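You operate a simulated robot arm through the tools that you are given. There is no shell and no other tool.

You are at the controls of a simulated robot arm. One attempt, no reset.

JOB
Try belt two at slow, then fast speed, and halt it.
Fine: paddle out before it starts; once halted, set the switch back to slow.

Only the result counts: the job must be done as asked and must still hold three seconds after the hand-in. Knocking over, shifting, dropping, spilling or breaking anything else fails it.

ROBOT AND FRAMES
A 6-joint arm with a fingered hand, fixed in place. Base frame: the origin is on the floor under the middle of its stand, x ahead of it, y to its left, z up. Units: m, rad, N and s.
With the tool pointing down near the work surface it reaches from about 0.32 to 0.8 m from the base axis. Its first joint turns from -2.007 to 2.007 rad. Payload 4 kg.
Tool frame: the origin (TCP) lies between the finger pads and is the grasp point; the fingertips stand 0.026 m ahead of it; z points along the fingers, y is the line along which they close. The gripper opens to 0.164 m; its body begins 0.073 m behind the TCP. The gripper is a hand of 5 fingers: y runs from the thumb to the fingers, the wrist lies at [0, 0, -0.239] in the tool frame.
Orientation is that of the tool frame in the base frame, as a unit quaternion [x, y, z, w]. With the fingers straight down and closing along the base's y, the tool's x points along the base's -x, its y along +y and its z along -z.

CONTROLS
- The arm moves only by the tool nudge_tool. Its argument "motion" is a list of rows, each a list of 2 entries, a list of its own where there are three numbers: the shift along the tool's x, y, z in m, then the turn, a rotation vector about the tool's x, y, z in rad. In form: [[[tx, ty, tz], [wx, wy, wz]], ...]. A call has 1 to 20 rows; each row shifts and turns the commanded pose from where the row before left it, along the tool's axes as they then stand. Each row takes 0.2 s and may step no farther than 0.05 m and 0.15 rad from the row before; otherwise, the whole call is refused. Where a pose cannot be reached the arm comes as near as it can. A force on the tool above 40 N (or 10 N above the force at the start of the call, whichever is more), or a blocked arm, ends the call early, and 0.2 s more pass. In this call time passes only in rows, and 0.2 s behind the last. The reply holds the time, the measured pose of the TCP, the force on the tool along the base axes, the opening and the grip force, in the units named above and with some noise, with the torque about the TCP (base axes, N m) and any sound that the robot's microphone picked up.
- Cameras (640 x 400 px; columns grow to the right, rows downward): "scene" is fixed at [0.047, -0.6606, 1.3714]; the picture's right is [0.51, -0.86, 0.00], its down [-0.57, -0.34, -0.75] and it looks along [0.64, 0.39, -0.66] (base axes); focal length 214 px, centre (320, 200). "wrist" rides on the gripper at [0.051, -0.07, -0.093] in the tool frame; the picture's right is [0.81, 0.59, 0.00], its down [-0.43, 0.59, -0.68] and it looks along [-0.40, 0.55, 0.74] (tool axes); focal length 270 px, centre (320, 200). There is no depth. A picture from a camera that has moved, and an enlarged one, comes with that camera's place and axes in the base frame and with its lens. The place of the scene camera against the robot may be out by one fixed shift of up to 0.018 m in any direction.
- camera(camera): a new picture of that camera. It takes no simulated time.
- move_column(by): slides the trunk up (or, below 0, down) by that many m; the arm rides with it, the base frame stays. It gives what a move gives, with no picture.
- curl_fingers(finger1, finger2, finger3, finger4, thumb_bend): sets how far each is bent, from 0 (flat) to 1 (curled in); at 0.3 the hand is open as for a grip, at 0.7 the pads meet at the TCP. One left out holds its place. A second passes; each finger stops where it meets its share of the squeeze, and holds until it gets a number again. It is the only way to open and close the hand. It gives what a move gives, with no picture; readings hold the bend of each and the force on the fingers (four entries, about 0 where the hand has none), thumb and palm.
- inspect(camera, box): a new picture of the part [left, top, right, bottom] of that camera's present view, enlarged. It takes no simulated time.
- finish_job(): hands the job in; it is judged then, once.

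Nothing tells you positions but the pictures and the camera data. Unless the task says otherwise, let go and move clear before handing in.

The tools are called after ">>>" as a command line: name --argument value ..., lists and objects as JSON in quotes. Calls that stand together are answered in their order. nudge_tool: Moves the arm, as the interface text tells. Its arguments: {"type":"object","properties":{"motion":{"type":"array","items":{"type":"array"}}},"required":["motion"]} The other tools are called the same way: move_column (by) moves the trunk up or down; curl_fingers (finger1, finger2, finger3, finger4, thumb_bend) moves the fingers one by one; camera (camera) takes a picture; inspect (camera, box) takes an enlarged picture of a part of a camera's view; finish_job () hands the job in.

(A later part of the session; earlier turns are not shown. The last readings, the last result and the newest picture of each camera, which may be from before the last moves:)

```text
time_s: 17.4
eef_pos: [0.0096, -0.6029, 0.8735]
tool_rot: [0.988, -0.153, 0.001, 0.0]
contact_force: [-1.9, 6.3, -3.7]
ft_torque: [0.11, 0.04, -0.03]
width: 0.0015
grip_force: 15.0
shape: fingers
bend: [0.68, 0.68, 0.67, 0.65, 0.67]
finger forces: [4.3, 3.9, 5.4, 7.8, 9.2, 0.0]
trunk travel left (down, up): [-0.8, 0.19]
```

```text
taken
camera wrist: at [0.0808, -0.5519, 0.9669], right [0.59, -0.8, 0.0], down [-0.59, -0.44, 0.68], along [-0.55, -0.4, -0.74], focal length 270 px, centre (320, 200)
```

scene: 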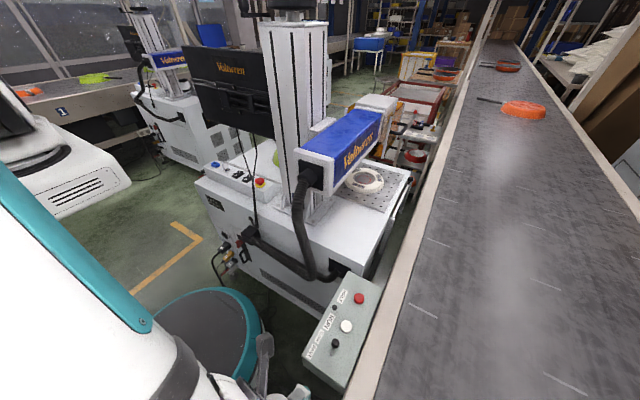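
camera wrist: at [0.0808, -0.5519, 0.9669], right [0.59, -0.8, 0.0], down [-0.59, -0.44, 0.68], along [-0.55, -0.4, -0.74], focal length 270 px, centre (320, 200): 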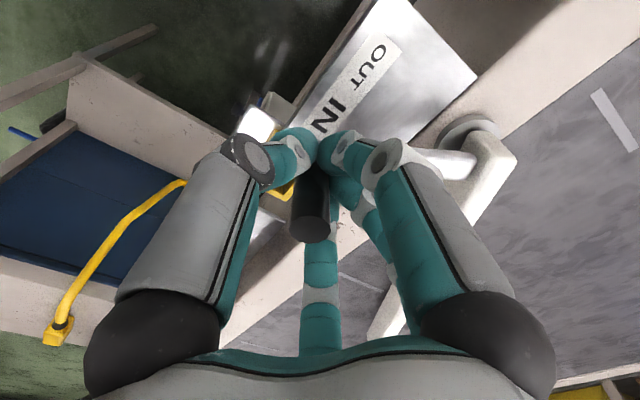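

The grip holds the handle (about 15 N). I'll start swinging it clockwise around the hub toward OUT in small arc steps, checking the force halfway.

>>> nudge_tool --motion '[[[0.0043, -0.0053, 0], [0, 0, 0]], [[0.0043, -0.0052, 0], [0, 0, 0]], [[0.005, -0.0046, 0], [0, 0, 0]], [[0.005, -0.0046, 0], [0, 0, 0]]]'

>>> camera --camera "wrist"

```text
time_s: 18.4
eef_pos: [0.034, -0.5909, 0.8752]
tool_rot: [0.988, -0.153, 0.0, 0.001]
contact_force: [0.7, -8.7, -0.1]
ft_torque: [-0.05, 0.02, 0.22]
width: 0.0
grip_force: 3.3
shape: fingers
bend: [0.71, 0.68, 0.66, 0.67, 0.69]
finger forces: [0.1, 0.1, 7.7, 0.1, 0.0, 0.0]
trunk travel left (down, up): [-0.8, 0.19]
```

```text
taken
camera wrist: at [0.1049, -0.5396, 0.9672], right [0.59, -0.8, 0.0], down [-0.59, -0.44, 0.68], along [-0.55, -0.4, -0.73], focal length 270 px, centre (320, 200)
```

wrist: 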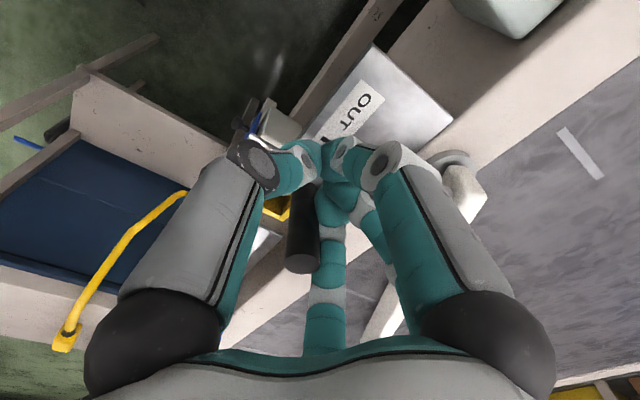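

The grip slipped: the handle stayed near IN while the fingers moved on, so the paddle needs a firmer push than an opening finger can give. I'll relieve the side load and lift straight up to re-check the paddle before trying a push with the closed hand.

>>> nudge_tool --motion '[[[0.0012, 0.0038, 0], [0, 0, 0]], [[0, 0, -0.02], [0, 0, 0]], [[0, 0, -0.03], [0, 0, 0]], [[0, 0, -0.03], [0, 0, 0]], [[0, 0, -0.02], [0, 0, 0]]]'

>>> camera --camera "wrist"

```text
time_s: 19.6
eef_pos: [0.0332, -0.592, 0.974]
tool_rot: [0.988, -0.153, 0.0, 0.001]
contact_force: [-0.2, 0.5, 0.1]
ft_torque: [0.05, 0.0, 0.02]
width: 0.0
grip_force: 0.1
shape: fingers
bend: [0.71, 0.68, 0.68, 0.67, 0.69]
finger forces: [0.0, 0.0, 0.0, 0.0, 0.1, 0.0]
trunk travel left (down, up): [-0.8, 0.19]
```

```text
taken
camera wrist: at [0.1042, -0.5416, 1.0671], right [0.59, -0.8, 0.0], down [-0.59, -0.44, 0.68], along [-0.55, -0.4, -0.74], focal length 270 px, centre (320, 200)
```

wrist: 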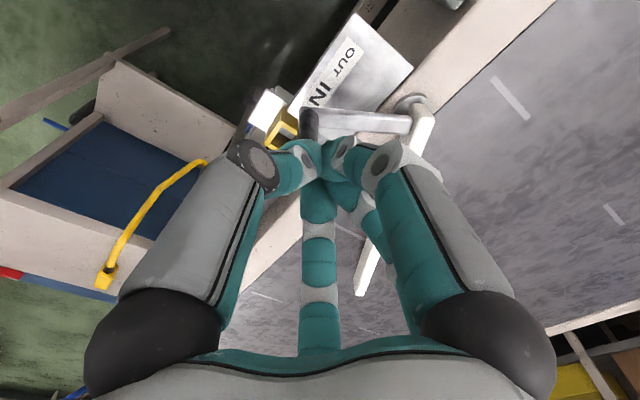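

The paddle is still at IN. I'll zoom on the crank and hub to check for a latch before pushing harder.

>>> inspect --camera "wrist" --box '[240, 0, 460, 160]'

>>> inspect --camera "wrist" --box '[360, 70, 460, 150]'

```text
2.50 times, centred on (350, 80) of wrist
camera zoom: at [0.1042, -0.5416, 1.0671], right [0.59, -0.8, 0.0], down [-0.59, -0.44, 0.68], along [-0.55, -0.4, -0.74], focal length 676 px, centre (245, 500)
```

zoom: 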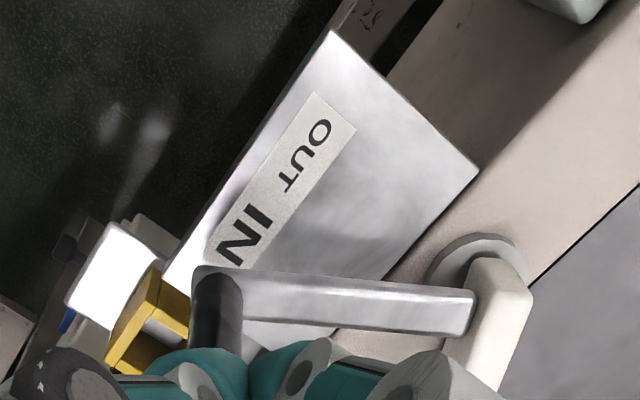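

```text
5.00 times, centred on (410, 110) of wrist
camera zoom: at [0.1042, -0.5416, 1.0671], right [0.59, -0.8, 0.0], down [-0.59, -0.44, 0.68], along [-0.55, -0.4, -0.74], focal length 1351 px, centre (-130, 650)
```

zoom: 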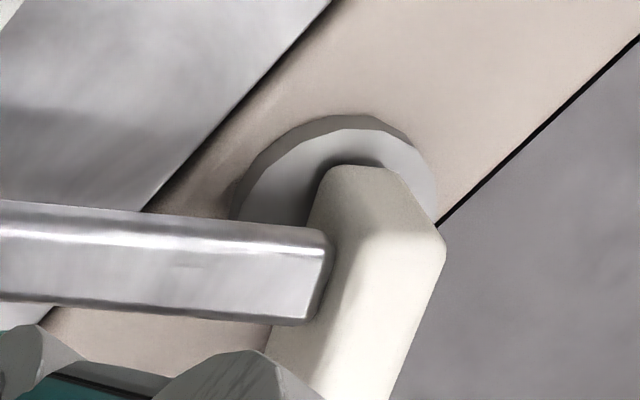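

No latch is visible; it's just a stiff pivot. I'll press from outside with the closed fist: move to the -x/-y side of the handle so it nests between thumb and finger 1, then push along the arc about the hub (~(0.06, -0.69)).

>>> curl_fingers --finger1 0.78 --finger2 0.78 --finger3 0.78 --finger4 0.78 --thumb_bend 0.78

>>> nudge_tool --motion '[[[-0.027, 0.0317, 0], [0, 0, 0]], [[-0.027, 0.0317, 0], [0, 0, 0]], [[0, 0, 0.03], [0, 0, 0]]]'

>>> camera --camera "wrist"

>>> camera --camera "scene"

```text
time_s: 20.6
eef_pos: [0.0333, -0.5941, 0.974]
tool_rot: [0.988, -0.152, 0.0, 0.0]
contact_force: [0.8, 0.1, 0.1]
ft_torque: [0.03, 0.0, -0.01]
width: 0.0
grip_force: 0.1
shape: fingers
bend: [0.75, 0.74, 0.74, 0.73, 0.72]
finger forces: [0.0, 0.1, 0.1, 0.0, 0.1, 0.0]
trunk travel left (down, up): [-0.8, 0.19]
```

```text
time_s: 21.4
eef_pos: [-0.041, -0.6385, 0.9439]
tool_rot: [0.988, -0.153, -0.001, -0.001]
contact_force: [-0.1, -0.7, 1.0]
ft_torque: [-0.03, 0.03, 0.01]
width: 0.0002
grip_force: 0.0
shape: fingers
bend: [0.75, 0.74, 0.74, 0.73, 0.72]
finger forces: [0.1, 0.0, 0.0, 0.0, 0.0, 0.0]
trunk travel left (down, up): [-0.8, 0.19]
```

```text
taken
camera wrist: at [0.0303, -0.5872, 1.0371], right [0.59, -0.8, 0.0], down [-0.59, -0.44, 0.68], along [-0.55, -0.4, -0.74], focal length 270 px, centre (320, 200)
```

wrist: 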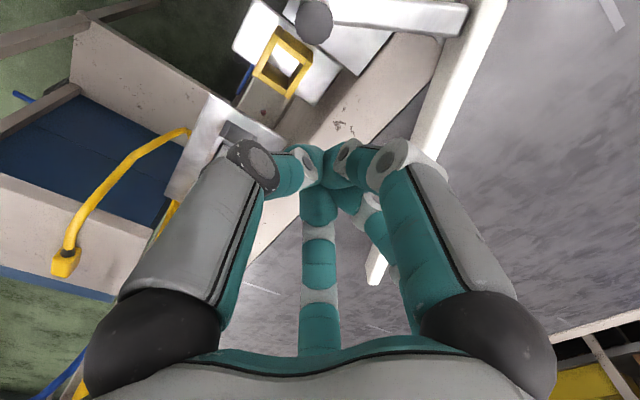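

```text
taken
```

scene: 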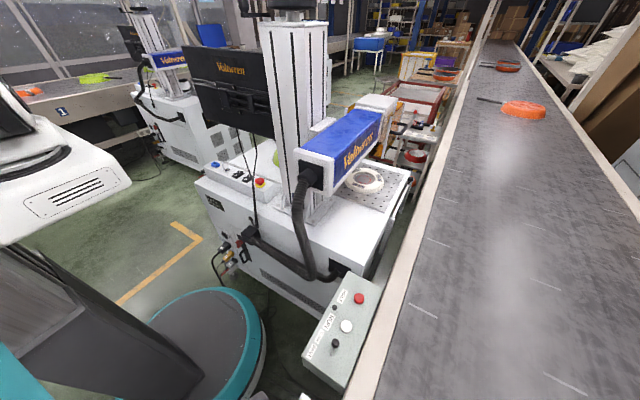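

The handle lies right in line with the gap between thumb and finger 1. I'll descend beside it and close in gently until contact.

>>> nudge_tool --motion '[[[0, 0, 0.025], [0, 0, 0]], [[0, 0, 0.025], [0, 0, 0]], [[0, 0, 0.022], [0, 0, 0]], [[0.0058, -0.0082, 0], [0, 0, 0]], [[0.0035, -0.0049, 0], [0, 0, 0]]]'

>>> camera --camera "wrist"

```text
time_s: 22.6
eef_pos: [-0.0274, -0.6271, 0.8698]
tool_rot: [0.988, -0.153, 0.001, 0.001]
contact_force: [0.4, 0.2, -0.2]
ft_torque: [0.01, 0.0, 0.02]
width: 0.0
grip_force: 0.1
shape: fingers
bend: [0.75, 0.74, 0.74, 0.73, 0.72]
finger forces: [0.1, 0.0, 0.0, 0.0, 0.0, 0.0]
trunk travel left (down, up): [-0.8, 0.19]
```

```text
taken
camera wrist: at [0.0449, -0.5763, 0.9636], right [0.59, -0.8, 0.0], down [-0.59, -0.44, 0.68], along [-0.55, -0.4, -0.74], focal length 270 px, centre (320, 200)
```

wrist: 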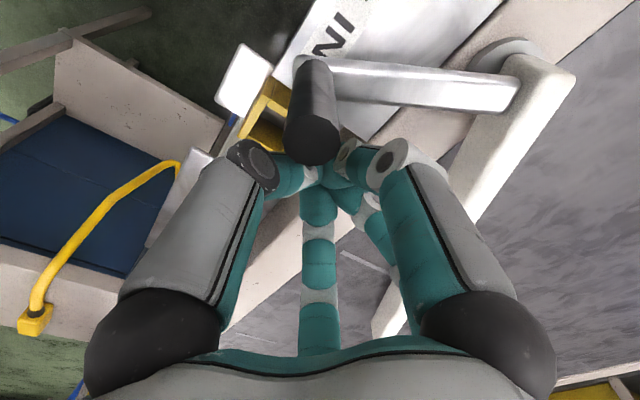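

The handle sits right at the V between thumb and finger 1. I'll now push by rotating the hand rigidly about the hub, in small steps.

>>> nudge_tool --motion '[[[0.0017, -0.0025, 0], [0, 0, 0]], [[0.0027, -0.0073, 0], [0, 0, 0.07]], [[0.0027, -0.0073, 0], [0, 0, 0.07]], [[0.0027, -0.0073, 0], [0, 0, 0.07]]]'

>>> camera --camera "wrist"

```text
time_s: 23.6
eef_pos: [-0.0121, -0.6073, 0.8711]
tool_rot: [0.967, -0.256, 0.0, -0.001]
contact_force: [-31.5, 8.5, -0.7]
ft_torque: [-0.06, 0.03, 0.5]
width: 0.0
grip_force: 15.3
shape: fingers
bend: [0.75, 0.74, 0.74, 0.73, 0.73]
finger forces: [1.7, 0.0, 0.0, 0.1, 28.8, 0.0]
trunk travel left (down, up): [-0.8, 0.19]
```

```text
taken
camera wrist: at [0.0678, -0.5712, 0.9653], right [0.41, -0.91, 0.0], down [-0.67, -0.3, 0.68], along [-0.62, -0.28, -0.74], focal length 270 px, centre (320, 200)
```

wrist: 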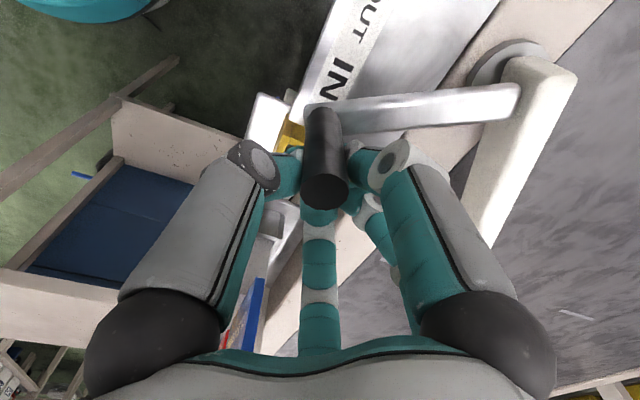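

About 32 N of load has built up while the handle worked deeper between thumb and finger 1, but the handle itself hasn't visibly moved yet. I'll hold for a moment to see whether it creeps, then continue in tiny steps.

>>> nudge_tool --motion '[[[0, 0, 0], [0, 0, 0]], [[0, 0, 0], [0, 0, 0]], [[0, 0, 0], [0, 0, 0]]]'

>>> inspect --camera "wrist" --box '[240, 0, 600, 260]'

```text
time_s: 24.4
eef_pos: [-0.0111, -0.6047, 0.8734]
tool_rot: [0.967, -0.256, 0.0, -0.001]
contact_force: [-30.8, 17.6, -3.4]
ft_torque: [-0.05, 0.05, 0.63]
width: 0.0001
grip_force: 17.5
shape: fingers
bend: [0.75, 0.74, 0.75, 0.73, 0.73]
finger forces: [1.1, 0.0, 0.1, 0.1, 33.3, 0.0]
trunk travel left (down, up): [-0.8, 0.19]
```

```text
1.54 times, centred on (420, 130) of wrist
camera zoom: at [0.0698, -0.5704, 0.9657], right [0.41, -0.91, 0.0], down [-0.67, -0.31, 0.68], along [-0.62, -0.28, -0.74], focal length 416 px, centre (166, 308)
```

zoom: 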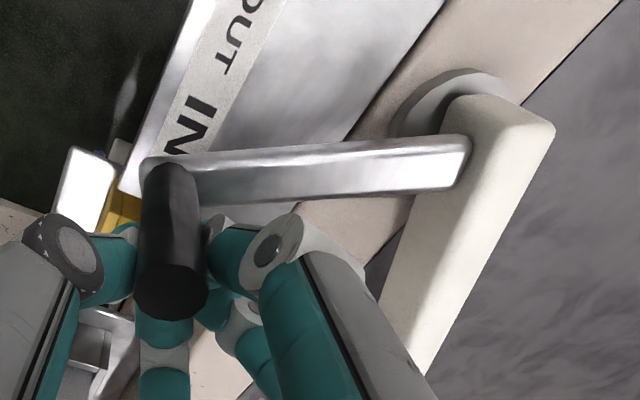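

The handle is wedged against the thumb's side, so most of my force went along the crank instead of around the pivot (only ~16 N tangential). I'll back out, realign the V-gap with the tangent direction, and push again straight.

>>> nudge_tool --motion '[[[-0.0059, 0.0081, 0], [0, 0, 0]], [[-0.0088, 0.0121, 0], [0, 0, 0]], [[-0.0059, 0.0081, 0], [0, 0, 0]], [[0, 0, 0], [0, 0, -0.084]], [[0, 0, 0], [0, 0, -0.084]]]'

>>> camera --camera "wrist"

```text
time_s: 25.6
eef_pos: [-0.0402, -0.6235, 0.8726]
tool_rot: [0.985, -0.174, 0.001, 0.0]
contact_force: [0.5, -0.3, -0.1]
ft_torque: [-0.01, 0.0, 0.0]
width: 0.0
grip_force: 0.1
shape: fingers
bend: [0.75, 0.74, 0.75, 0.73, 0.73]
finger forces: [0.1, 0.1, 0.0, 0.0, 0.1, 0.1]
trunk travel left (down, up): [-0.8, 0.19]
```

```text
taken
camera wrist: at [0.0337, -0.5748, 0.9646], right [0.56, -0.83, 0.0], down [-0.61, -0.41, 0.68], along [-0.56, -0.38, -0.74], focal length 270 px, centre (320, 200)
```

wrist: 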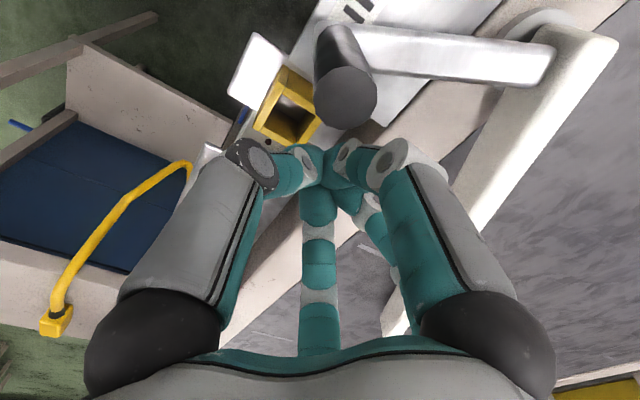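

The hand's V-gap now faces along the tangent; the handle is ~8 mm off its centre line, so I'll shift sideways and then push in to contact.

>>> nudge_tool --motion '[[[0.0068, 0.005, 0], [0, 0, 0]], [[0.0088, -0.0121, 0], [0, 0, 0]], [[0.0071, -0.0097, 0], [0, 0, 0]], [[0.0035, -0.0049, 0], [0, 0, 0]], [[0.0024, -0.0032, 0], [0, 0, 0]]]'

>>> camera --camera "wrist"

```text
time_s: 26.8
eef_pos: [-0.0093, -0.6092, 0.8718]
tool_rot: [0.985, -0.174, 0.0, -0.001]
contact_force: [-28.1, 2.1, 1.2]
ft_torque: [-0.01, -0.04, 0.5]
width: 0.0001
grip_force: 13.5
shape: fingers
bend: [0.75, 0.74, 0.75, 0.73, 0.73]
finger forces: [0.8, 0.1, 0.0, 0.0, 26.6, 0.2]
trunk travel left (down, up): [-0.8, 0.19]
```

```text
taken
camera wrist: at [0.0649, -0.5613, 0.9652], right [0.56, -0.83, 0.0], down [-0.61, -0.41, 0.68], along [-0.56, -0.38, -0.74], focal length 270 px, centre (320, 200)
```

wrist: 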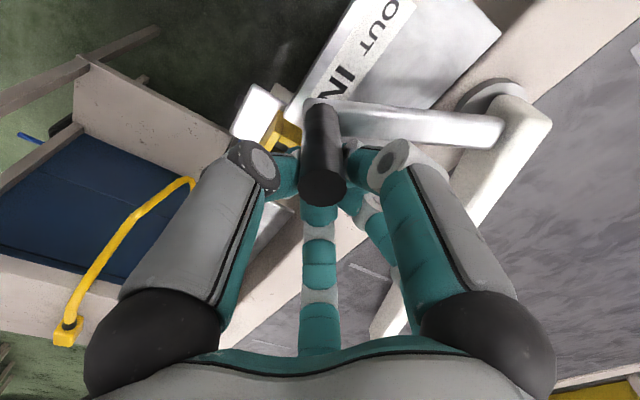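

Now ~22 N acts around the pivot and still no visible motion. I'll keep pressing in 1–2 mm steps up toward the force limit and watch for it to break free.

>>> nudge_tool --motion '[[[0.0009, -0.0012, 0], [0, 0, 0]], [[0.0009, -0.0012, 0], [0, 0, 0]], [[0.0009, -0.0012, 0], [0, 0, 0]], [[0.0009, -0.0012, 0], [0, 0, 0]], [[0.0009, -0.0012, 0], [0, 0, 0]]]'

>>> camera --camera "wrist"

```text
time_s: 28.0
eef_pos: [0.0002, -0.6051, 0.8714]
tool_rot: [0.985, -0.173, 0.001, 0.0]
contact_force: [-26.2, 2.7, 4.0]
ft_torque: [0.03, -0.06, 0.43]
width: 0.0
grip_force: 13.5
shape: fingers
bend: [0.75, 0.74, 0.75, 0.73, 0.73]
finger forces: [1.4, 0.0, 0.1, 0.0, 25.3, 0.0]
trunk travel left (down, up): [-0.8, 0.19]
```

```text
taken
camera wrist: at [0.0732, -0.5567, 0.9649], right [0.56, -0.83, 0.0], down [-0.61, -0.41, 0.68], along [-0.56, -0.38, -0.74], focal length 270 px, centre (320, 200)
```

wrist: 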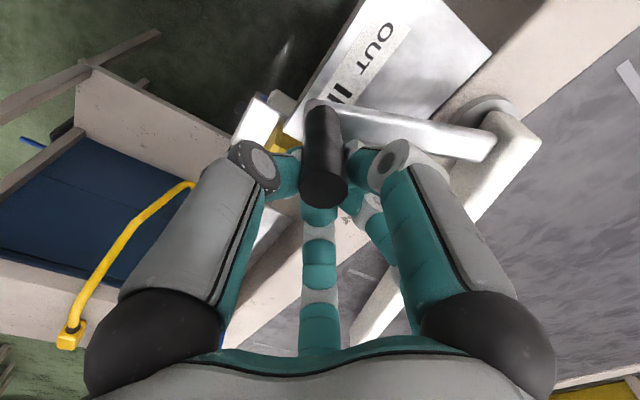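

It broke free: the handle has moved about 1 cm at a steady ~26 N. I'll continue the arc about the hub, turning the hand with it.

>>> nudge_tool --motion '[[[0.003, -0.0044, 0], [0, 0, 0.05]], [[0.003, -0.0044, 0], [0, 0, 0.05]], [[0.003, -0.0044, 0], [0, 0, 0.05]], [[0.003, -0.0044, 0], [0, 0, 0.05]], [[0.003, -0.0044, 0], [0, 0, 0.05]]]'

>>> camera --camera "wrist"

```text
time_s: 29.2
eef_pos: [0.0237, -0.5913, 0.8723]
tool_rot: [0.955, -0.295, 0.001, -0.001]
contact_force: [-23.8, 8.1, 0.6]
ft_torque: [-0.03, -0.03, 0.3]
width: 0.0
grip_force: 12.1
shape: fingers
bend: [0.75, 0.74, 0.75, 0.74, 0.73]
finger forces: [2.2, 0.0, 0.0, 0.1, 22.0, 0.0]
trunk travel left (down, up): [-0.8, 0.19]
```

```text
taken
camera wrist: at [0.1071, -0.5622, 0.9651], right [0.34, -0.94, 0.0], down [-0.69, -0.25, 0.68], along [-0.64, -0.23, -0.74], focal length 270 px, centre (320, 200)
```

wrist: 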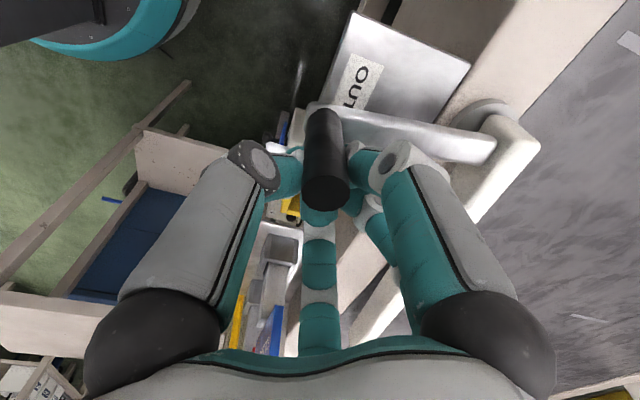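

The handle is following, now around 104° about the hub. A few more steps toward OUT, watching for an end stop.

>>> nudge_tool --motion '[[[0.003, -0.0044, 0], [0, 0, 0.05]], [[0.003, -0.0044, 0], [0, 0, 0.05]], [[0.003, -0.0044, 0], [0, 0, 0.05]], [[0.003, -0.0044, 0], [0, 0, 0.05]]]'

>>> camera --camera "wrist"

```text
time_s: 30.2
eef_pos: [0.0415, -0.5835, 0.8708]
tool_rot: [0.921, -0.389, 0.001, -0.001]
contact_force: [-33.8, 9.4, -2.1]
ft_torque: [-0.05, 0.16, 0.24]
width: 0.0
grip_force: 38.6
shape: fingers
bend: [0.75, 0.74, 0.75, 0.74, 0.73]
finger forces: [29.5, 0.0, 0.1, 0.0, 47.3, 0.0]
trunk travel left (down, up): [-0.8, 0.19]
```

```text
taken
camera wrist: at [0.1284, -0.5721, 0.965], right [0.14, -0.99, 0.0], down [-0.73, -0.11, 0.68], along [-0.67, -0.09, -0.74], focal length 270 px, centre (320, 200)
```

wrist: 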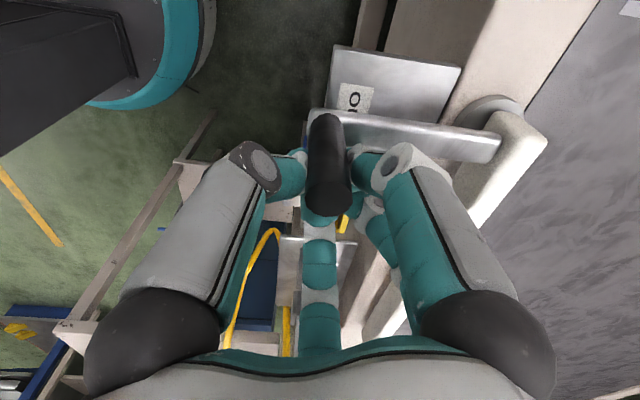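

Force is up to ~35 N and the handle now covers the OUT label; it may be at its end stop. I'll look closely at the blade against the rail.

>>> inspect --camera "wrist" --box '[280, 30, 600, 350]'

>>> camera --camera "scene"

```text
1.25 times, centred on (440, 190) of wrist
camera zoom: at [0.1284, -0.5721, 0.965], right [0.14, -0.99, 0.0], down [-0.73, -0.11, 0.68], along [-0.67, -0.09, -0.74], focal length 338 px, centre (170, 212)
```

zoom: 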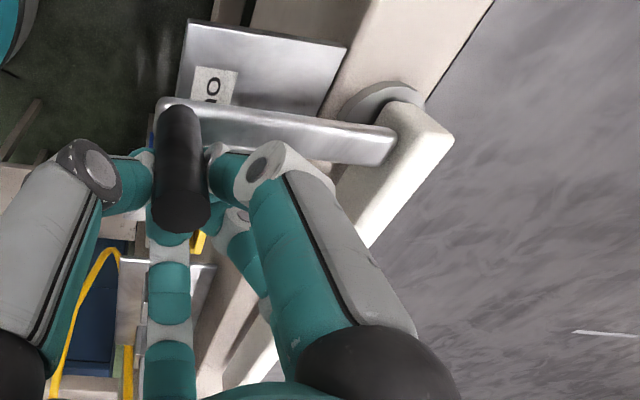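

```text
taken
```

scene: 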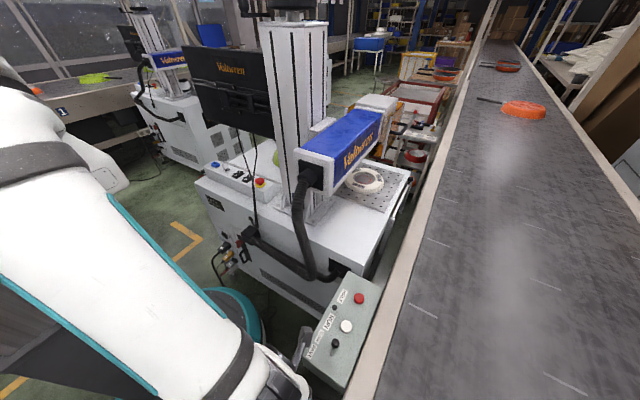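

The blade is now parallel with the rail, clear of the belt. One more tiny push will tell whether it's against its stop.

>>> nudge_tool --motion '[[[0.0012, -0.0018, 0], [0, 0, 0.02]], [[0.0012, -0.0018, 0], [0, 0, 0.02]]]'

>>> camera --camera "wrist"

```text
time_s: 30.7
eef_pos: [0.0428, -0.5817, 0.8724]
tool_rot: [0.916, -0.401, -0.002, -0.002]
contact_force: [-29.8, 4.3, 1.4]
ft_torque: [-0.04, 0.1, 0.05]
width: 0.0
grip_force: 35.6
shape: fingers
bend: [0.75, 0.74, 0.75, 0.74, 0.73]
finger forces: [29.3, 0.0, 0.0, 0.1, 41.4, 0.0]
trunk travel left (down, up): [-0.8, 0.19]
stopped in row 2: the force on the tool passed its limit at 47 N (the readings are from after the stop); the commanded pose is now the measured one
```

```text
taken
camera wrist: at [0.1302, -0.5729, 0.9644], right [0.12, -0.99, -0.01], down [-0.73, -0.09, 0.68], along [-0.67, -0.08, -0.73], focal length 270 px, centre (320, 200)
```

wrist: 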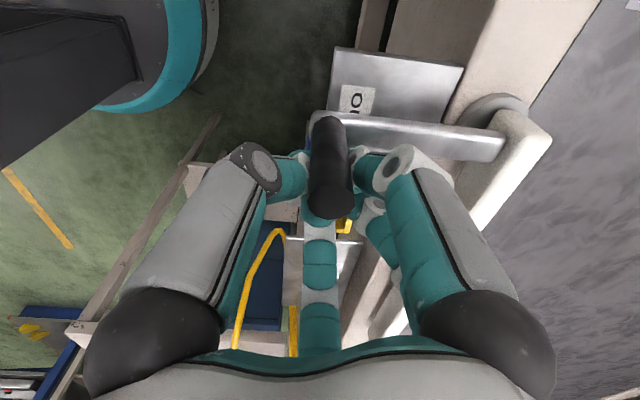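

The force jumped past 47 N at the stop, so the paddle is fully OUT. I'll ease back a few millimetres to unload, then lift straight off the handle so as not to drag it back.

>>> nudge_tool --motion '[[[-0.0012, 0.0016, 0], [0, 0, 0]], [[-0.0006, 0.0008, 0], [0, 0, 0]]]'

>>> inspect --camera "wrist" --box '[280, 30, 600, 350]'

```text
time_s: 31.3
eef_pos: [0.0424, -0.5838, 0.8714]
tool_rot: [0.917, -0.4, -0.002, -0.002]
contact_force: [-23.1, 8.0, 3.3]
ft_torque: [0.0, 0.06, 0.14]
width: 0.0002
grip_force: 32.2
shape: fingers
bend: [0.75, 0.74, 0.75, 0.74, 0.73]
finger forces: [24.7, 0.0, 0.0, 0.0, 39.2, 0.1]
trunk travel left (down, up): [-0.8, 0.19]
```

```text
1.25 times, centred on (440, 190) of wrist
camera zoom: at [0.1295, -0.5731, 0.9645], right [0.12, -0.99, 0.0], down [-0.73, -0.09, 0.68], along [-0.67, -0.08, -0.74], focal length 338 px, centre (170, 212)
```

zoom: 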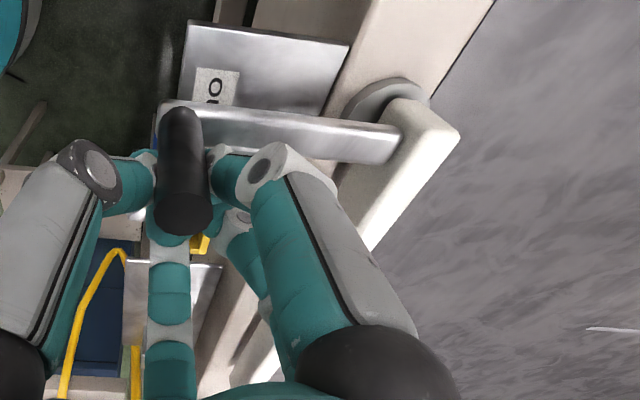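

Still ~23 N of residual load, so I'll back off a little more.

>>> nudge_tool --motion '[[[-0.0012, 0.0016, 0], [0, 0, 0]], [[-0.0006, 0.0008, 0], [0, 0, 0]]]'

>>> inspect --camera "wrist" --box '[280, 30, 600, 350]'

```text
time_s: 31.9
eef_pos: [0.041, -0.5833, 0.8714]
tool_rot: [0.917, -0.399, 0.001, -0.001]
contact_force: [-9.8, 7.4, 3.7]
ft_torque: [-0.02, -0.01, 0.15]
width: 0.0
grip_force: 25.4
shape: fingers
bend: [0.75, 0.74, 0.75, 0.74, 0.73]
finger forces: [20.1, 0.0, 0.0, 0.1, 30.7, 0.1]
trunk travel left (down, up): [-0.8, 0.19]
```

```text
1.25 times, centred on (440, 190) of wrist
camera zoom: at [0.1282, -0.5736, 0.9646], right [0.12, -0.99, 0.0], down [-0.73, -0.09, 0.68], along [-0.67, -0.08, -0.74], focal length 338 px, centre (170, 212)
```

zoom: 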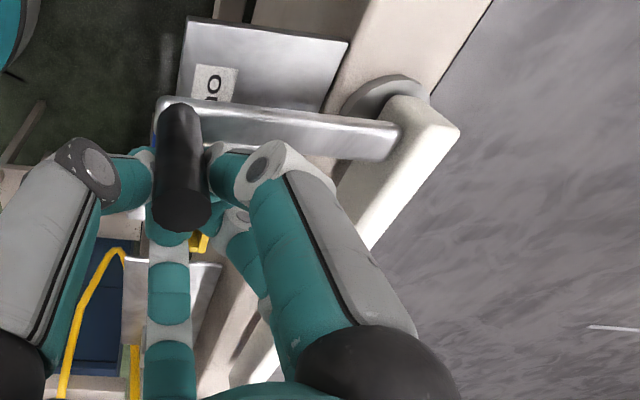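

Nearly unloaded. Now I'll lift straight up off the handle.

>>> nudge_tool --motion '[[[0, 0, -0.006], [0, 0, 0]], [[0, 0, -0.01], [0, 0, 0]], [[0, 0, -0.02], [0, 0, 0]], [[0, 0, -0.03], [0, 0, 0]], [[0, 0, -0.04], [0, 0, 0]]]'

>>> camera --camera "wrist"

```text
time_s: 33.1
eef_pos: [0.0422, -0.5861, 0.9771]
tool_rot: [0.916, -0.4, -0.001, -0.001]
contact_force: [-0.3, 0.7, 0.5]
ft_torque: [-0.02, 0.0, 0.01]
width: 0.0003
grip_force: 0.1
shape: fingers
bend: [0.75, 0.74, 0.75, 0.74, 0.73]
finger forces: [0.0, 0.0, 0.1, 0.0, 0.0, 0.0]
trunk travel left (down, up): [-0.8, 0.19]
```

```text
taken
camera wrist: at [0.1303, -0.5758, 1.0699], right [0.12, -0.99, 0.0], down [-0.73, -0.09, 0.68], along [-0.67, -0.08, -0.73], focal length 270 px, centre (320, 200)
```

wrist: 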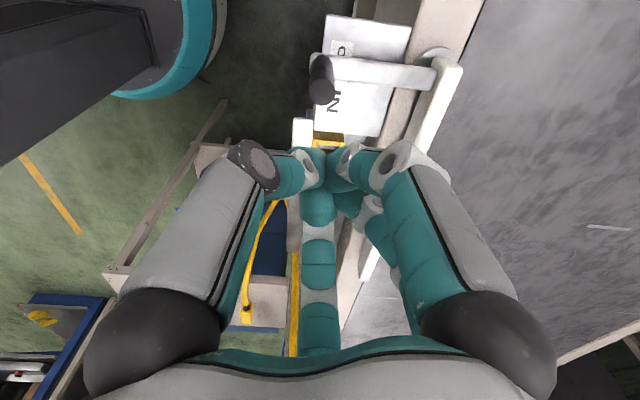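

Clear of the handle. I'll verify the paddle position before going on.

>>> inspect --camera "wrist" --box '[280, 0, 500, 160]'

>>> inspect --camera "wrist" --box '[320, 30, 520, 330]'

```text
2.50 times, centred on (390, 80) of wrist
camera zoom: at [0.1303, -0.5758, 1.0699], right [0.12, -0.99, 0.0], down [-0.73, -0.09, 0.68], along [-0.67, -0.08, -0.73], focal length 676 px, centre (145, 500)
```

zoom: 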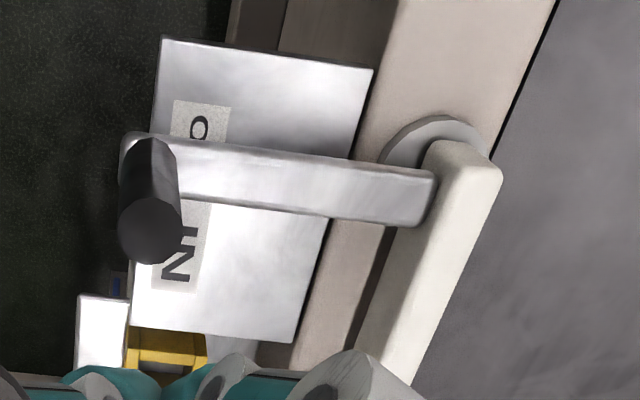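

```text
1.33 times, centred on (420, 180) of wrist
camera zoom: at [0.1303, -0.5758, 1.0699], right [0.12, -0.99, 0.0], down [-0.73, -0.09, 0.68], along [-0.67, -0.08, -0.73], focal length 360 px, centre (187, 227)
```

zoom: 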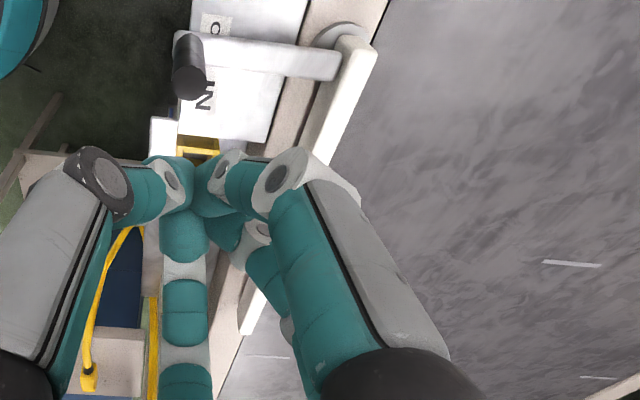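

The paddle is OUT: blade along the rail (tip y≈-0.69, same as the hub) and the handle over the OUT label. Next I'll move over the control box from the belt side, turn the hand so the thumb can point at the buttons, and curl the other fingers.

>>> nudge_tool --motion '[[[0.043, -0.0147, 0], [0, 0, 0]], [[0.043, -0.0147, 0], [0, 0, 0]], [[0.043, -0.0147, 0], [0, 0, 0]], [[0.043, -0.0147, 0], [0, 0, 0]], [[0.043, -0.0147, 0], [0, 0, 0]], [[0, 0, 0], [0, 0, -0.1373]], [[0, 0, 0], [0, 0, -0.1373]], [[0, 0, 0], [0, 0, -0.1373]], [[0, 0, 0], [0, 0, -0.1373]], [[0, 0, 0], [0, 0, -0.1373]], [[0, 0, 0], [0, 0, -0.1373]]]'

>>> curl_fingers --finger1 1.0 --finger2 1.0 --finger3 1.0 --finger4 1.0 --thumb_bend 0.4

>>> camera --camera "wrist"

>>> camera --camera "scene"

```text
time_s: 35.5
eef_pos: [0.2407, -0.692, 0.9762]
tool_rot: [1.0, 0.002, -0.001, -0.001]
contact_force: [0.4, 0.0, -0.4]
ft_torque: [-0.01, 0.0, -0.01]
width: 0.0
grip_force: 0.1
shape: fingers
bend: [0.75, 0.74, 0.75, 0.74, 0.73]
finger forces: [0.1, 0.0, 0.0, 0.0, 0.1, 0.0]
trunk travel left (down, up): [-0.8, 0.19]
```

```text
time_s: 36.5
eef_pos: [0.2413, -0.691, 0.9778]
tool_rot: [1.0, 0.001, -0.001, -0.002]
contact_force: [0.6, -0.2, -0.2]
ft_torque: [-0.01, 0.0, -0.01]
width: 0.0526
grip_force: 0.2
shape: fingers
bend: [0.84, 0.79, 0.81, 0.78, 0.4]
finger forces: [0.0, 0.0, 0.1, 0.0, 0.0, 0.1]
trunk travel left (down, up): [-0.8, 0.19]
```

```text
taken
camera wrist: at [0.2938, -0.6224, 1.0701], right [0.81, -0.59, 0.0], down [-0.43, -0.6, 0.68], along [-0.4, -0.55, -0.74], focal length 270 px, centre (320, 200)
```

wrist: 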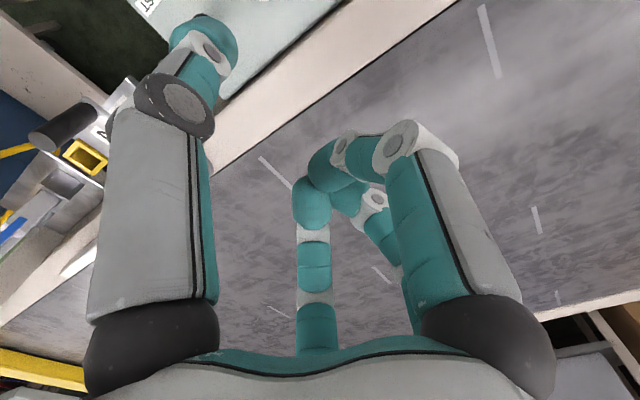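

```text
taken
```

scene: 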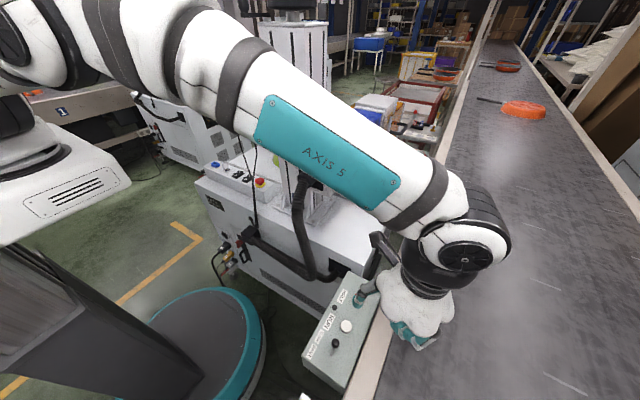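

The thumb makes a pointer on the belt side of the box. To fix button positions and heights well, I'll first take close wrist views of the control box from the robot side.

>>> nudge_tool --motion '[[[0, -0.0425, 0.01], [0, 0, 0]], [[0, -0.0425, 0.01], [0, 0, 0]], [[0, -0.0425, 0.01], [0, 0, 0]], [[0, -0.0425, 0.01], [0, 0, 0]]]'

>>> camera --camera "wrist"

```text
time_s: 37.5
eef_pos: [0.24, -0.5329, 0.941]
tool_rot: [1.0, -0.004, 0.002, 0.009]
contact_force: [-0.8, -4.6, 0.7]
ft_torque: [0.35, -0.14, -0.03]
width: 0.0557
grip_force: 0.0
shape: fingers
bend: [0.91, 0.87, 0.88, 0.86, 0.4]
finger forces: [0.1, 0.0, 0.0, 0.1, 0.0, 0.0]
trunk travel left (down, up): [-0.8, 0.19]
stopped in row 4: the force on the tool passed its limit at 56 N (the readings are from after the stop); the commanded pose is now the measured one
```

```text
taken
camera wrist: at [0.292, -0.4617, 1.033], right [0.8, -0.59, 0.01], down [-0.44, -0.58, 0.69], along [-0.4, -0.56, -0.73], focal length 270 px, centre (320, 200)
```

wrist: 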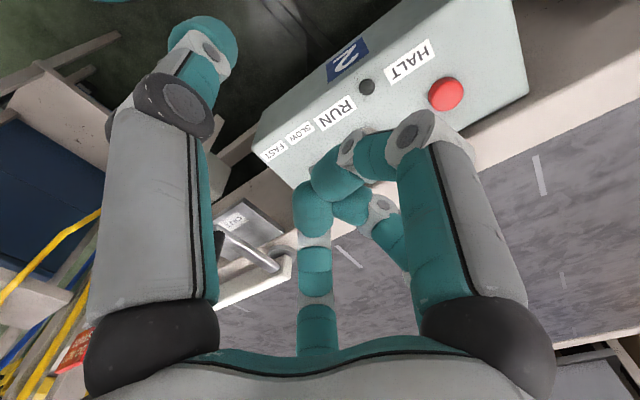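

Something was touched in the last step (56 N, stopped). I'll look right away at what the hand met before moving.

>>> camera --camera "scene"

>>> inspect --camera "scene" --box '[220, 140, 460, 340]'

```text
taken
```

scene: 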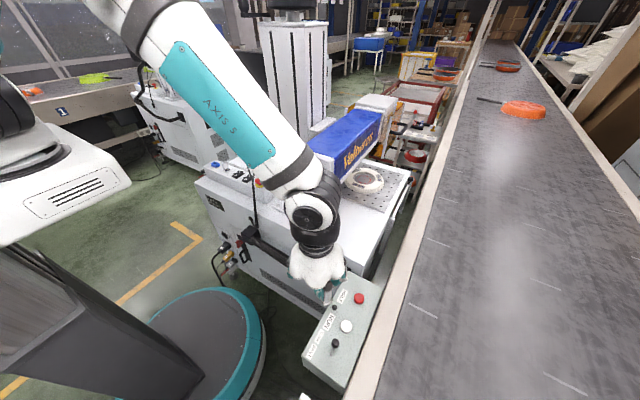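

```text
2.00 times, centred on (340, 240) of scene
camera zoom: at [0.047, -0.6606, 1.3714], right [0.51, -0.86, 0.0], down [-0.57, -0.34, -0.75], along [0.64, 0.39, -0.66], focal length 429 px, centre (280, 120)
```

zoom: 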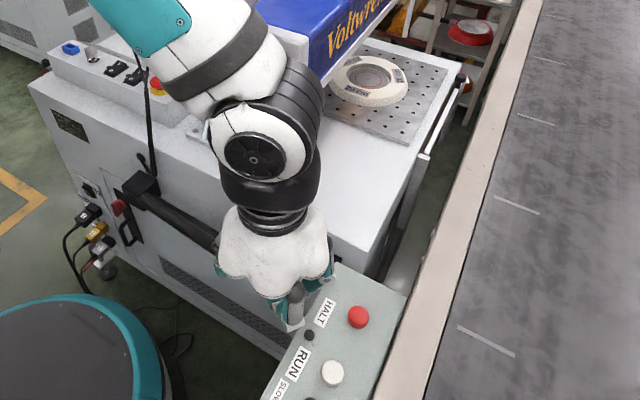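

The wrist is close to the black hose of the dispenser, which is likely what was touched; nothing looks shifted. I'll grab the measuring view from here and then back away toward the belt.

>>> inspect --camera "wrist" --box '[240, 0, 560, 200]'

>>> nudge_tool --motion '[[[0, 0.015, -0.005], [0, 0, 0]], [[0, 0.03, -0.01], [0, 0, 0]]]'

>>> camera --camera "wrist"

>>> camera --camera "scene"

```text
2.00 times, centred on (400, 100) of wrist
camera zoom: at [0.292, -0.4617, 1.033], right [0.8, -0.59, 0.01], down [-0.44, -0.58, 0.69], along [-0.4, -0.56, -0.73], focal length 541 px, centre (160, 400)
```

zoom: 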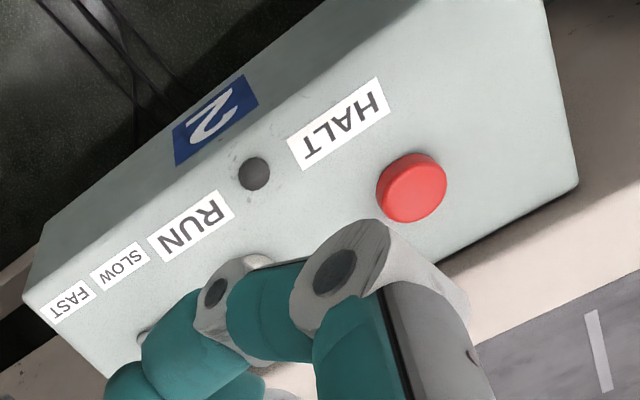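

```text
time_s: 38.1
eef_pos: [0.2409, -0.5748, 0.9551]
tool_rot: [1.0, -0.004, 0.003, 0.006]
contact_force: [0.3, 0.1, 0.0]
ft_torque: [0.0, -0.01, 0.02]
width: 0.0579
grip_force: 0.0
shape: fingers
bend: [0.96, 0.93, 0.92, 0.9, 0.4]
finger forces: [0.0, 0.0, 0.0, 0.0, 0.0, 0.0]
trunk travel left (down, up): [-0.8, 0.19]
```

```text
taken
camera wrist: at [0.2937, -0.5044, 1.048], right [0.81, -0.59, 0.01], down [-0.44, -0.58, 0.68], along [-0.4, -0.55, -0.73], focal length 270 px, centre (320, 200)
```

wrist: 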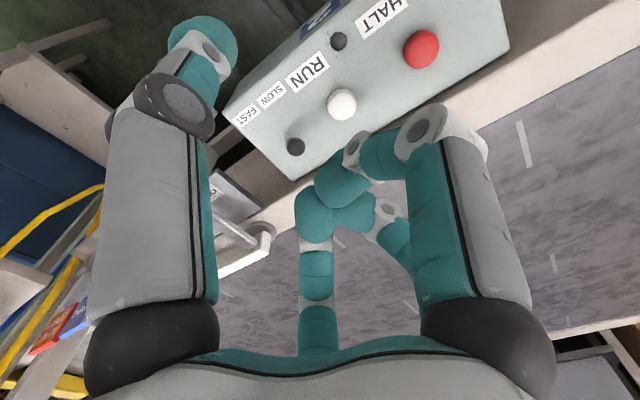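

```text
taken
```

scene: 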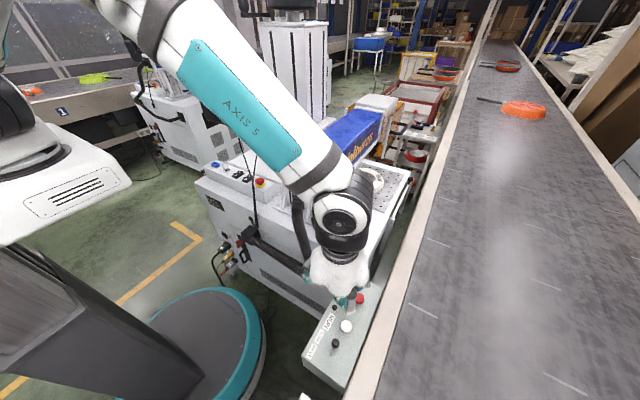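

The contact is gone and nothing looks displaced. Refined positions: RUN ≈ (0.244, -0.615), HALT ≈ (0.328, -0.615), both tops z≈0.778, knob ≈ (0.187, -0.612, 0.807). I'll level the tool, return to the belt side and bring the thumb tip above RUN.

>>> nudge_tool --motion '[[[0, 0.0, 0], [0.012, -0.006, -0.008]], [[0.001, 0.0395, 0], [0, 0, 0]], [[0.001, 0.0395, 0], [0, 0, 0]], [[0.001, 0.0395, 0], [0, 0, 0]], [[0, 0, 0.025], [0, 0, 0]], [[0, 0, 0.025], [0, 0, 0]], [[0, 0, 0.02], [0, 0, 0]]]'

>>> inspect --camera "scene" --box '[290, 240, 430, 380]'

>>> camera --camera "wrist"

```text
time_s: 39.7
eef_pos: [0.2427, -0.6935, 0.8851]
tool_rot: [1.0, 0.001, -0.001, 0.001]
contact_force: [-0.6, -0.1, 0.7]
ft_torque: [-0.03, -0.02, 0.01]
width: 0.0582
grip_force: 0.0
shape: fingers
bend: [0.96, 0.94, 0.92, 0.9, 0.4]
finger forces: [0.0, 0.1, 0.0, 0.1, 0.0, 0.1]
trunk travel left (down, up): [-0.8, 0.19]
```

```text
2.86 times, centred on (360, 310) of scene
camera zoom: at [0.047, -0.6606, 1.3714], right [0.51, -0.86, 0.0], down [-0.57, -0.34, -0.75], along [0.64, 0.39, -0.66], focal length 613 px, centre (206, -114)
```

zoom: 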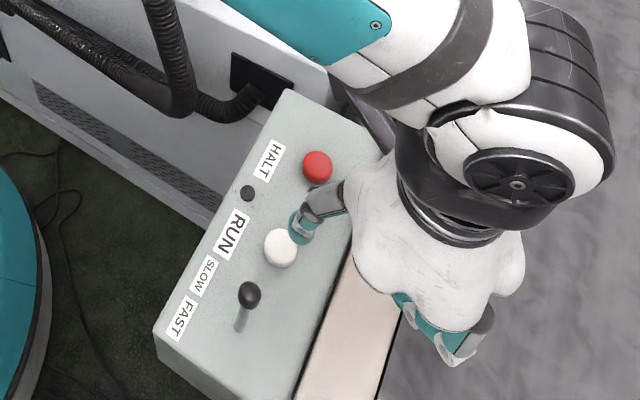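

```text
taken
camera wrist: at [0.295, -0.6233, 0.9781], right [0.81, -0.59, 0.0], down [-0.43, -0.59, 0.68], along [-0.4, -0.55, -0.73], focal length 270 px, centre (320, 200)
```

wrist: 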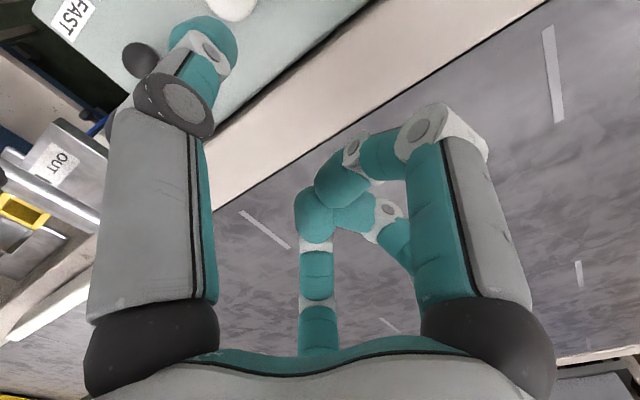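

From the scene view the thumb tip is just beyond RUN on the belt side. I'll zoom in further to measure how far off it is.

>>> inspect --camera "scene" --box '[330, 270, 390, 330]'

>>> inspect --camera "wrist" --box '[100, 0, 300, 140]'

```text
6.67 times, centred on (360, 300) of scene
camera zoom: at [0.047, -0.6606, 1.3714], right [0.51, -0.86, 0.0], down [-0.57, -0.34, -0.75], along [0.64, 0.39, -0.66], focal length 1430 px, centre (53, -467)
```

zoom: 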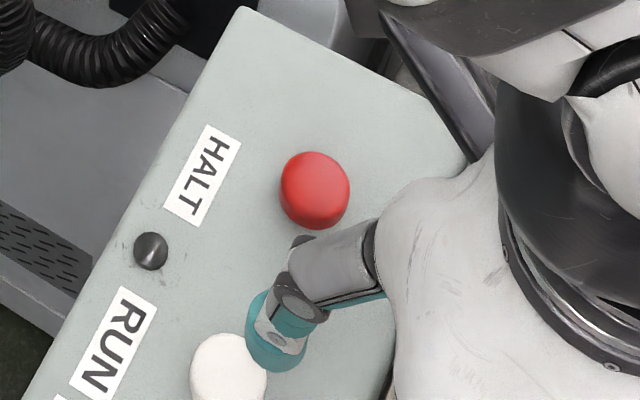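

```text
2.86 times, centred on (200, 70) of wrist
camera zoom: at [0.295, -0.6233, 0.9781], right [0.81, -0.59, 0.0], down [-0.43, -0.59, 0.68], along [-0.4, -0.55, -0.73], focal length 772 px, centre (663, 571)
```

zoom: 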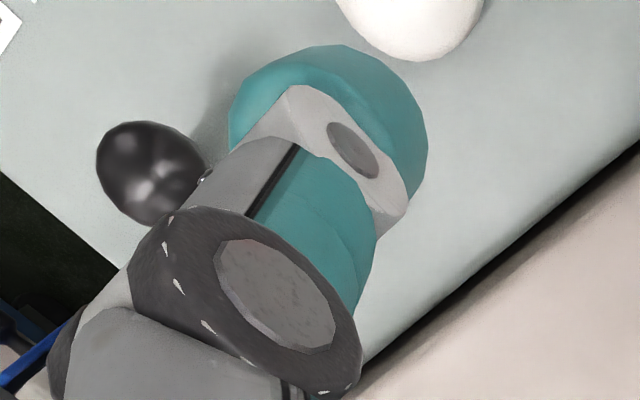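

The two views disagree slightly on the tip's depth, so I'll lower it closer to RUN's height (still above it), where parallax matters less, and compare again.

>>> nudge_tool --motion '[[[0, 0, 0.018], [0, 0, 0]], [[0, 0, 0.017], [0, 0, 0]]]'

>>> inspect --camera "scene" --box '[320, 280, 390, 350]'

>>> inspect --camera "wrist" --box '[100, 0, 300, 140]'

```text
time_s: 40.3
eef_pos: [0.2432, -0.6933, 0.8511]
tool_rot: [1.0, 0.001, -0.001, 0.001]
contact_force: [-0.2, -0.8, 0.5]
ft_torque: [-0.01, -0.01, 0.0]
width: 0.0582
grip_force: 0.0
shape: fingers
bend: [0.96, 0.94, 0.92, 0.9, 0.4]
finger forces: [0.1, 0.0, 0.0, 0.0, 0.0, 0.0]
trunk travel left (down, up): [-0.8, 0.19]
```

```text
5.71 times, centred on (355, 315) of scene
camera zoom: at [0.047, -0.6606, 1.3714], right [0.51, -0.86, 0.0], down [-0.57, -0.34, -0.75], along [0.64, 0.39, -0.66], focal length 1226 px, centre (120, -457)
```

zoom: 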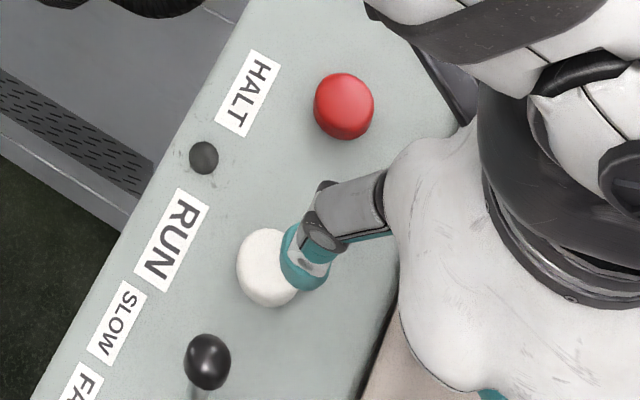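

```text
2.86 times, centred on (200, 70) of wrist
camera zoom: at [0.2962, -0.6241, 0.9444], right [0.81, -0.59, 0.0], down [-0.43, -0.59, 0.68], along [-0.4, -0.55, -0.73], focal length 772 px, centre (663, 571)
```

zoom: 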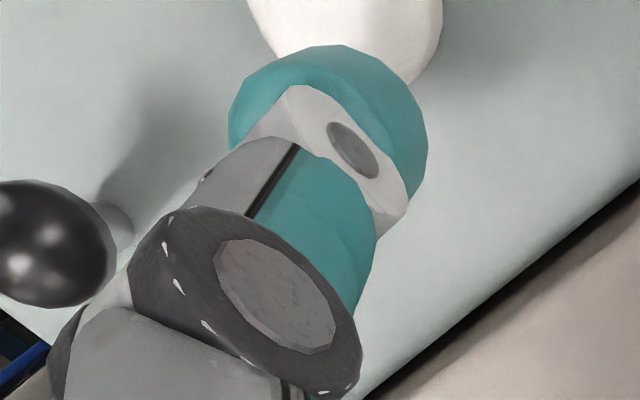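

Both views now say the tip is ~13 mm short of RUN's centre toward the belt. I'll shift +y about 13 mm and +x about 5 mm and re-check.

>>> nudge_tool --motion '[[[0.005, -0.013, 0], [0, 0, 0]]]'

>>> inspect --camera "scene" --box '[320, 280, 390, 350]'

>>> inspect --camera "wrist" --box '[100, 0, 300, 140]'

```text
time_s: 40.7
eef_pos: [0.2477, -0.6809, 0.8512]
tool_rot: [1.0, 0.002, 0.0, 0.001]
contact_force: [-0.2, 0.0, -0.1]
ft_torque: [-0.02, 0.0, 0.04]
width: 0.0581
grip_force: 0.1
shape: fingers
bend: [0.96, 0.94, 0.92, 0.9, 0.4]
finger forces: [0.0, 0.0, 0.0, 0.0, 0.1, 0.1]
trunk travel left (down, up): [-0.8, 0.19]
```

```text
5.71 times, centred on (355, 315) of scene
camera zoom: at [0.047, -0.6606, 1.3714], right [0.51, -0.86, 0.0], down [-0.57, -0.34, -0.75], along [0.64, 0.39, -0.66], focal length 1226 px, centre (120, -457)
```

zoom: 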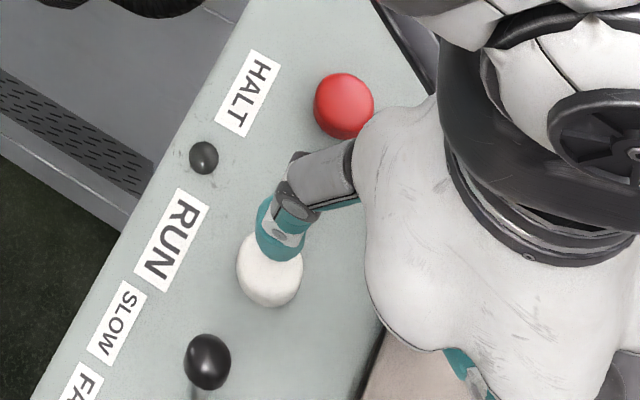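

```text
2.86 times, centred on (200, 70) of wrist
camera zoom: at [0.3006, -0.6108, 0.9446], right [0.81, -0.59, 0.0], down [-0.43, -0.59, 0.68], along [-0.4, -0.55, -0.73], focal length 772 px, centre (663, 571)
```

zoom: 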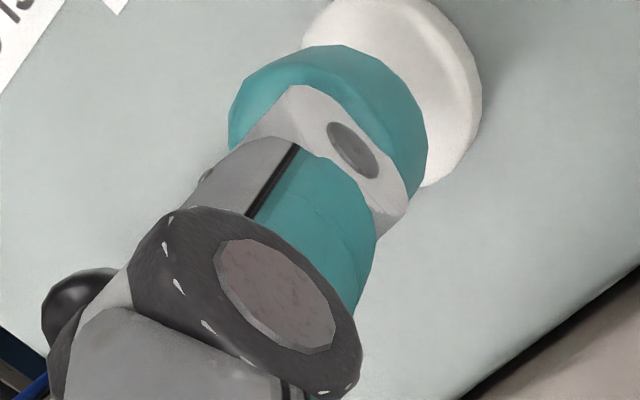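

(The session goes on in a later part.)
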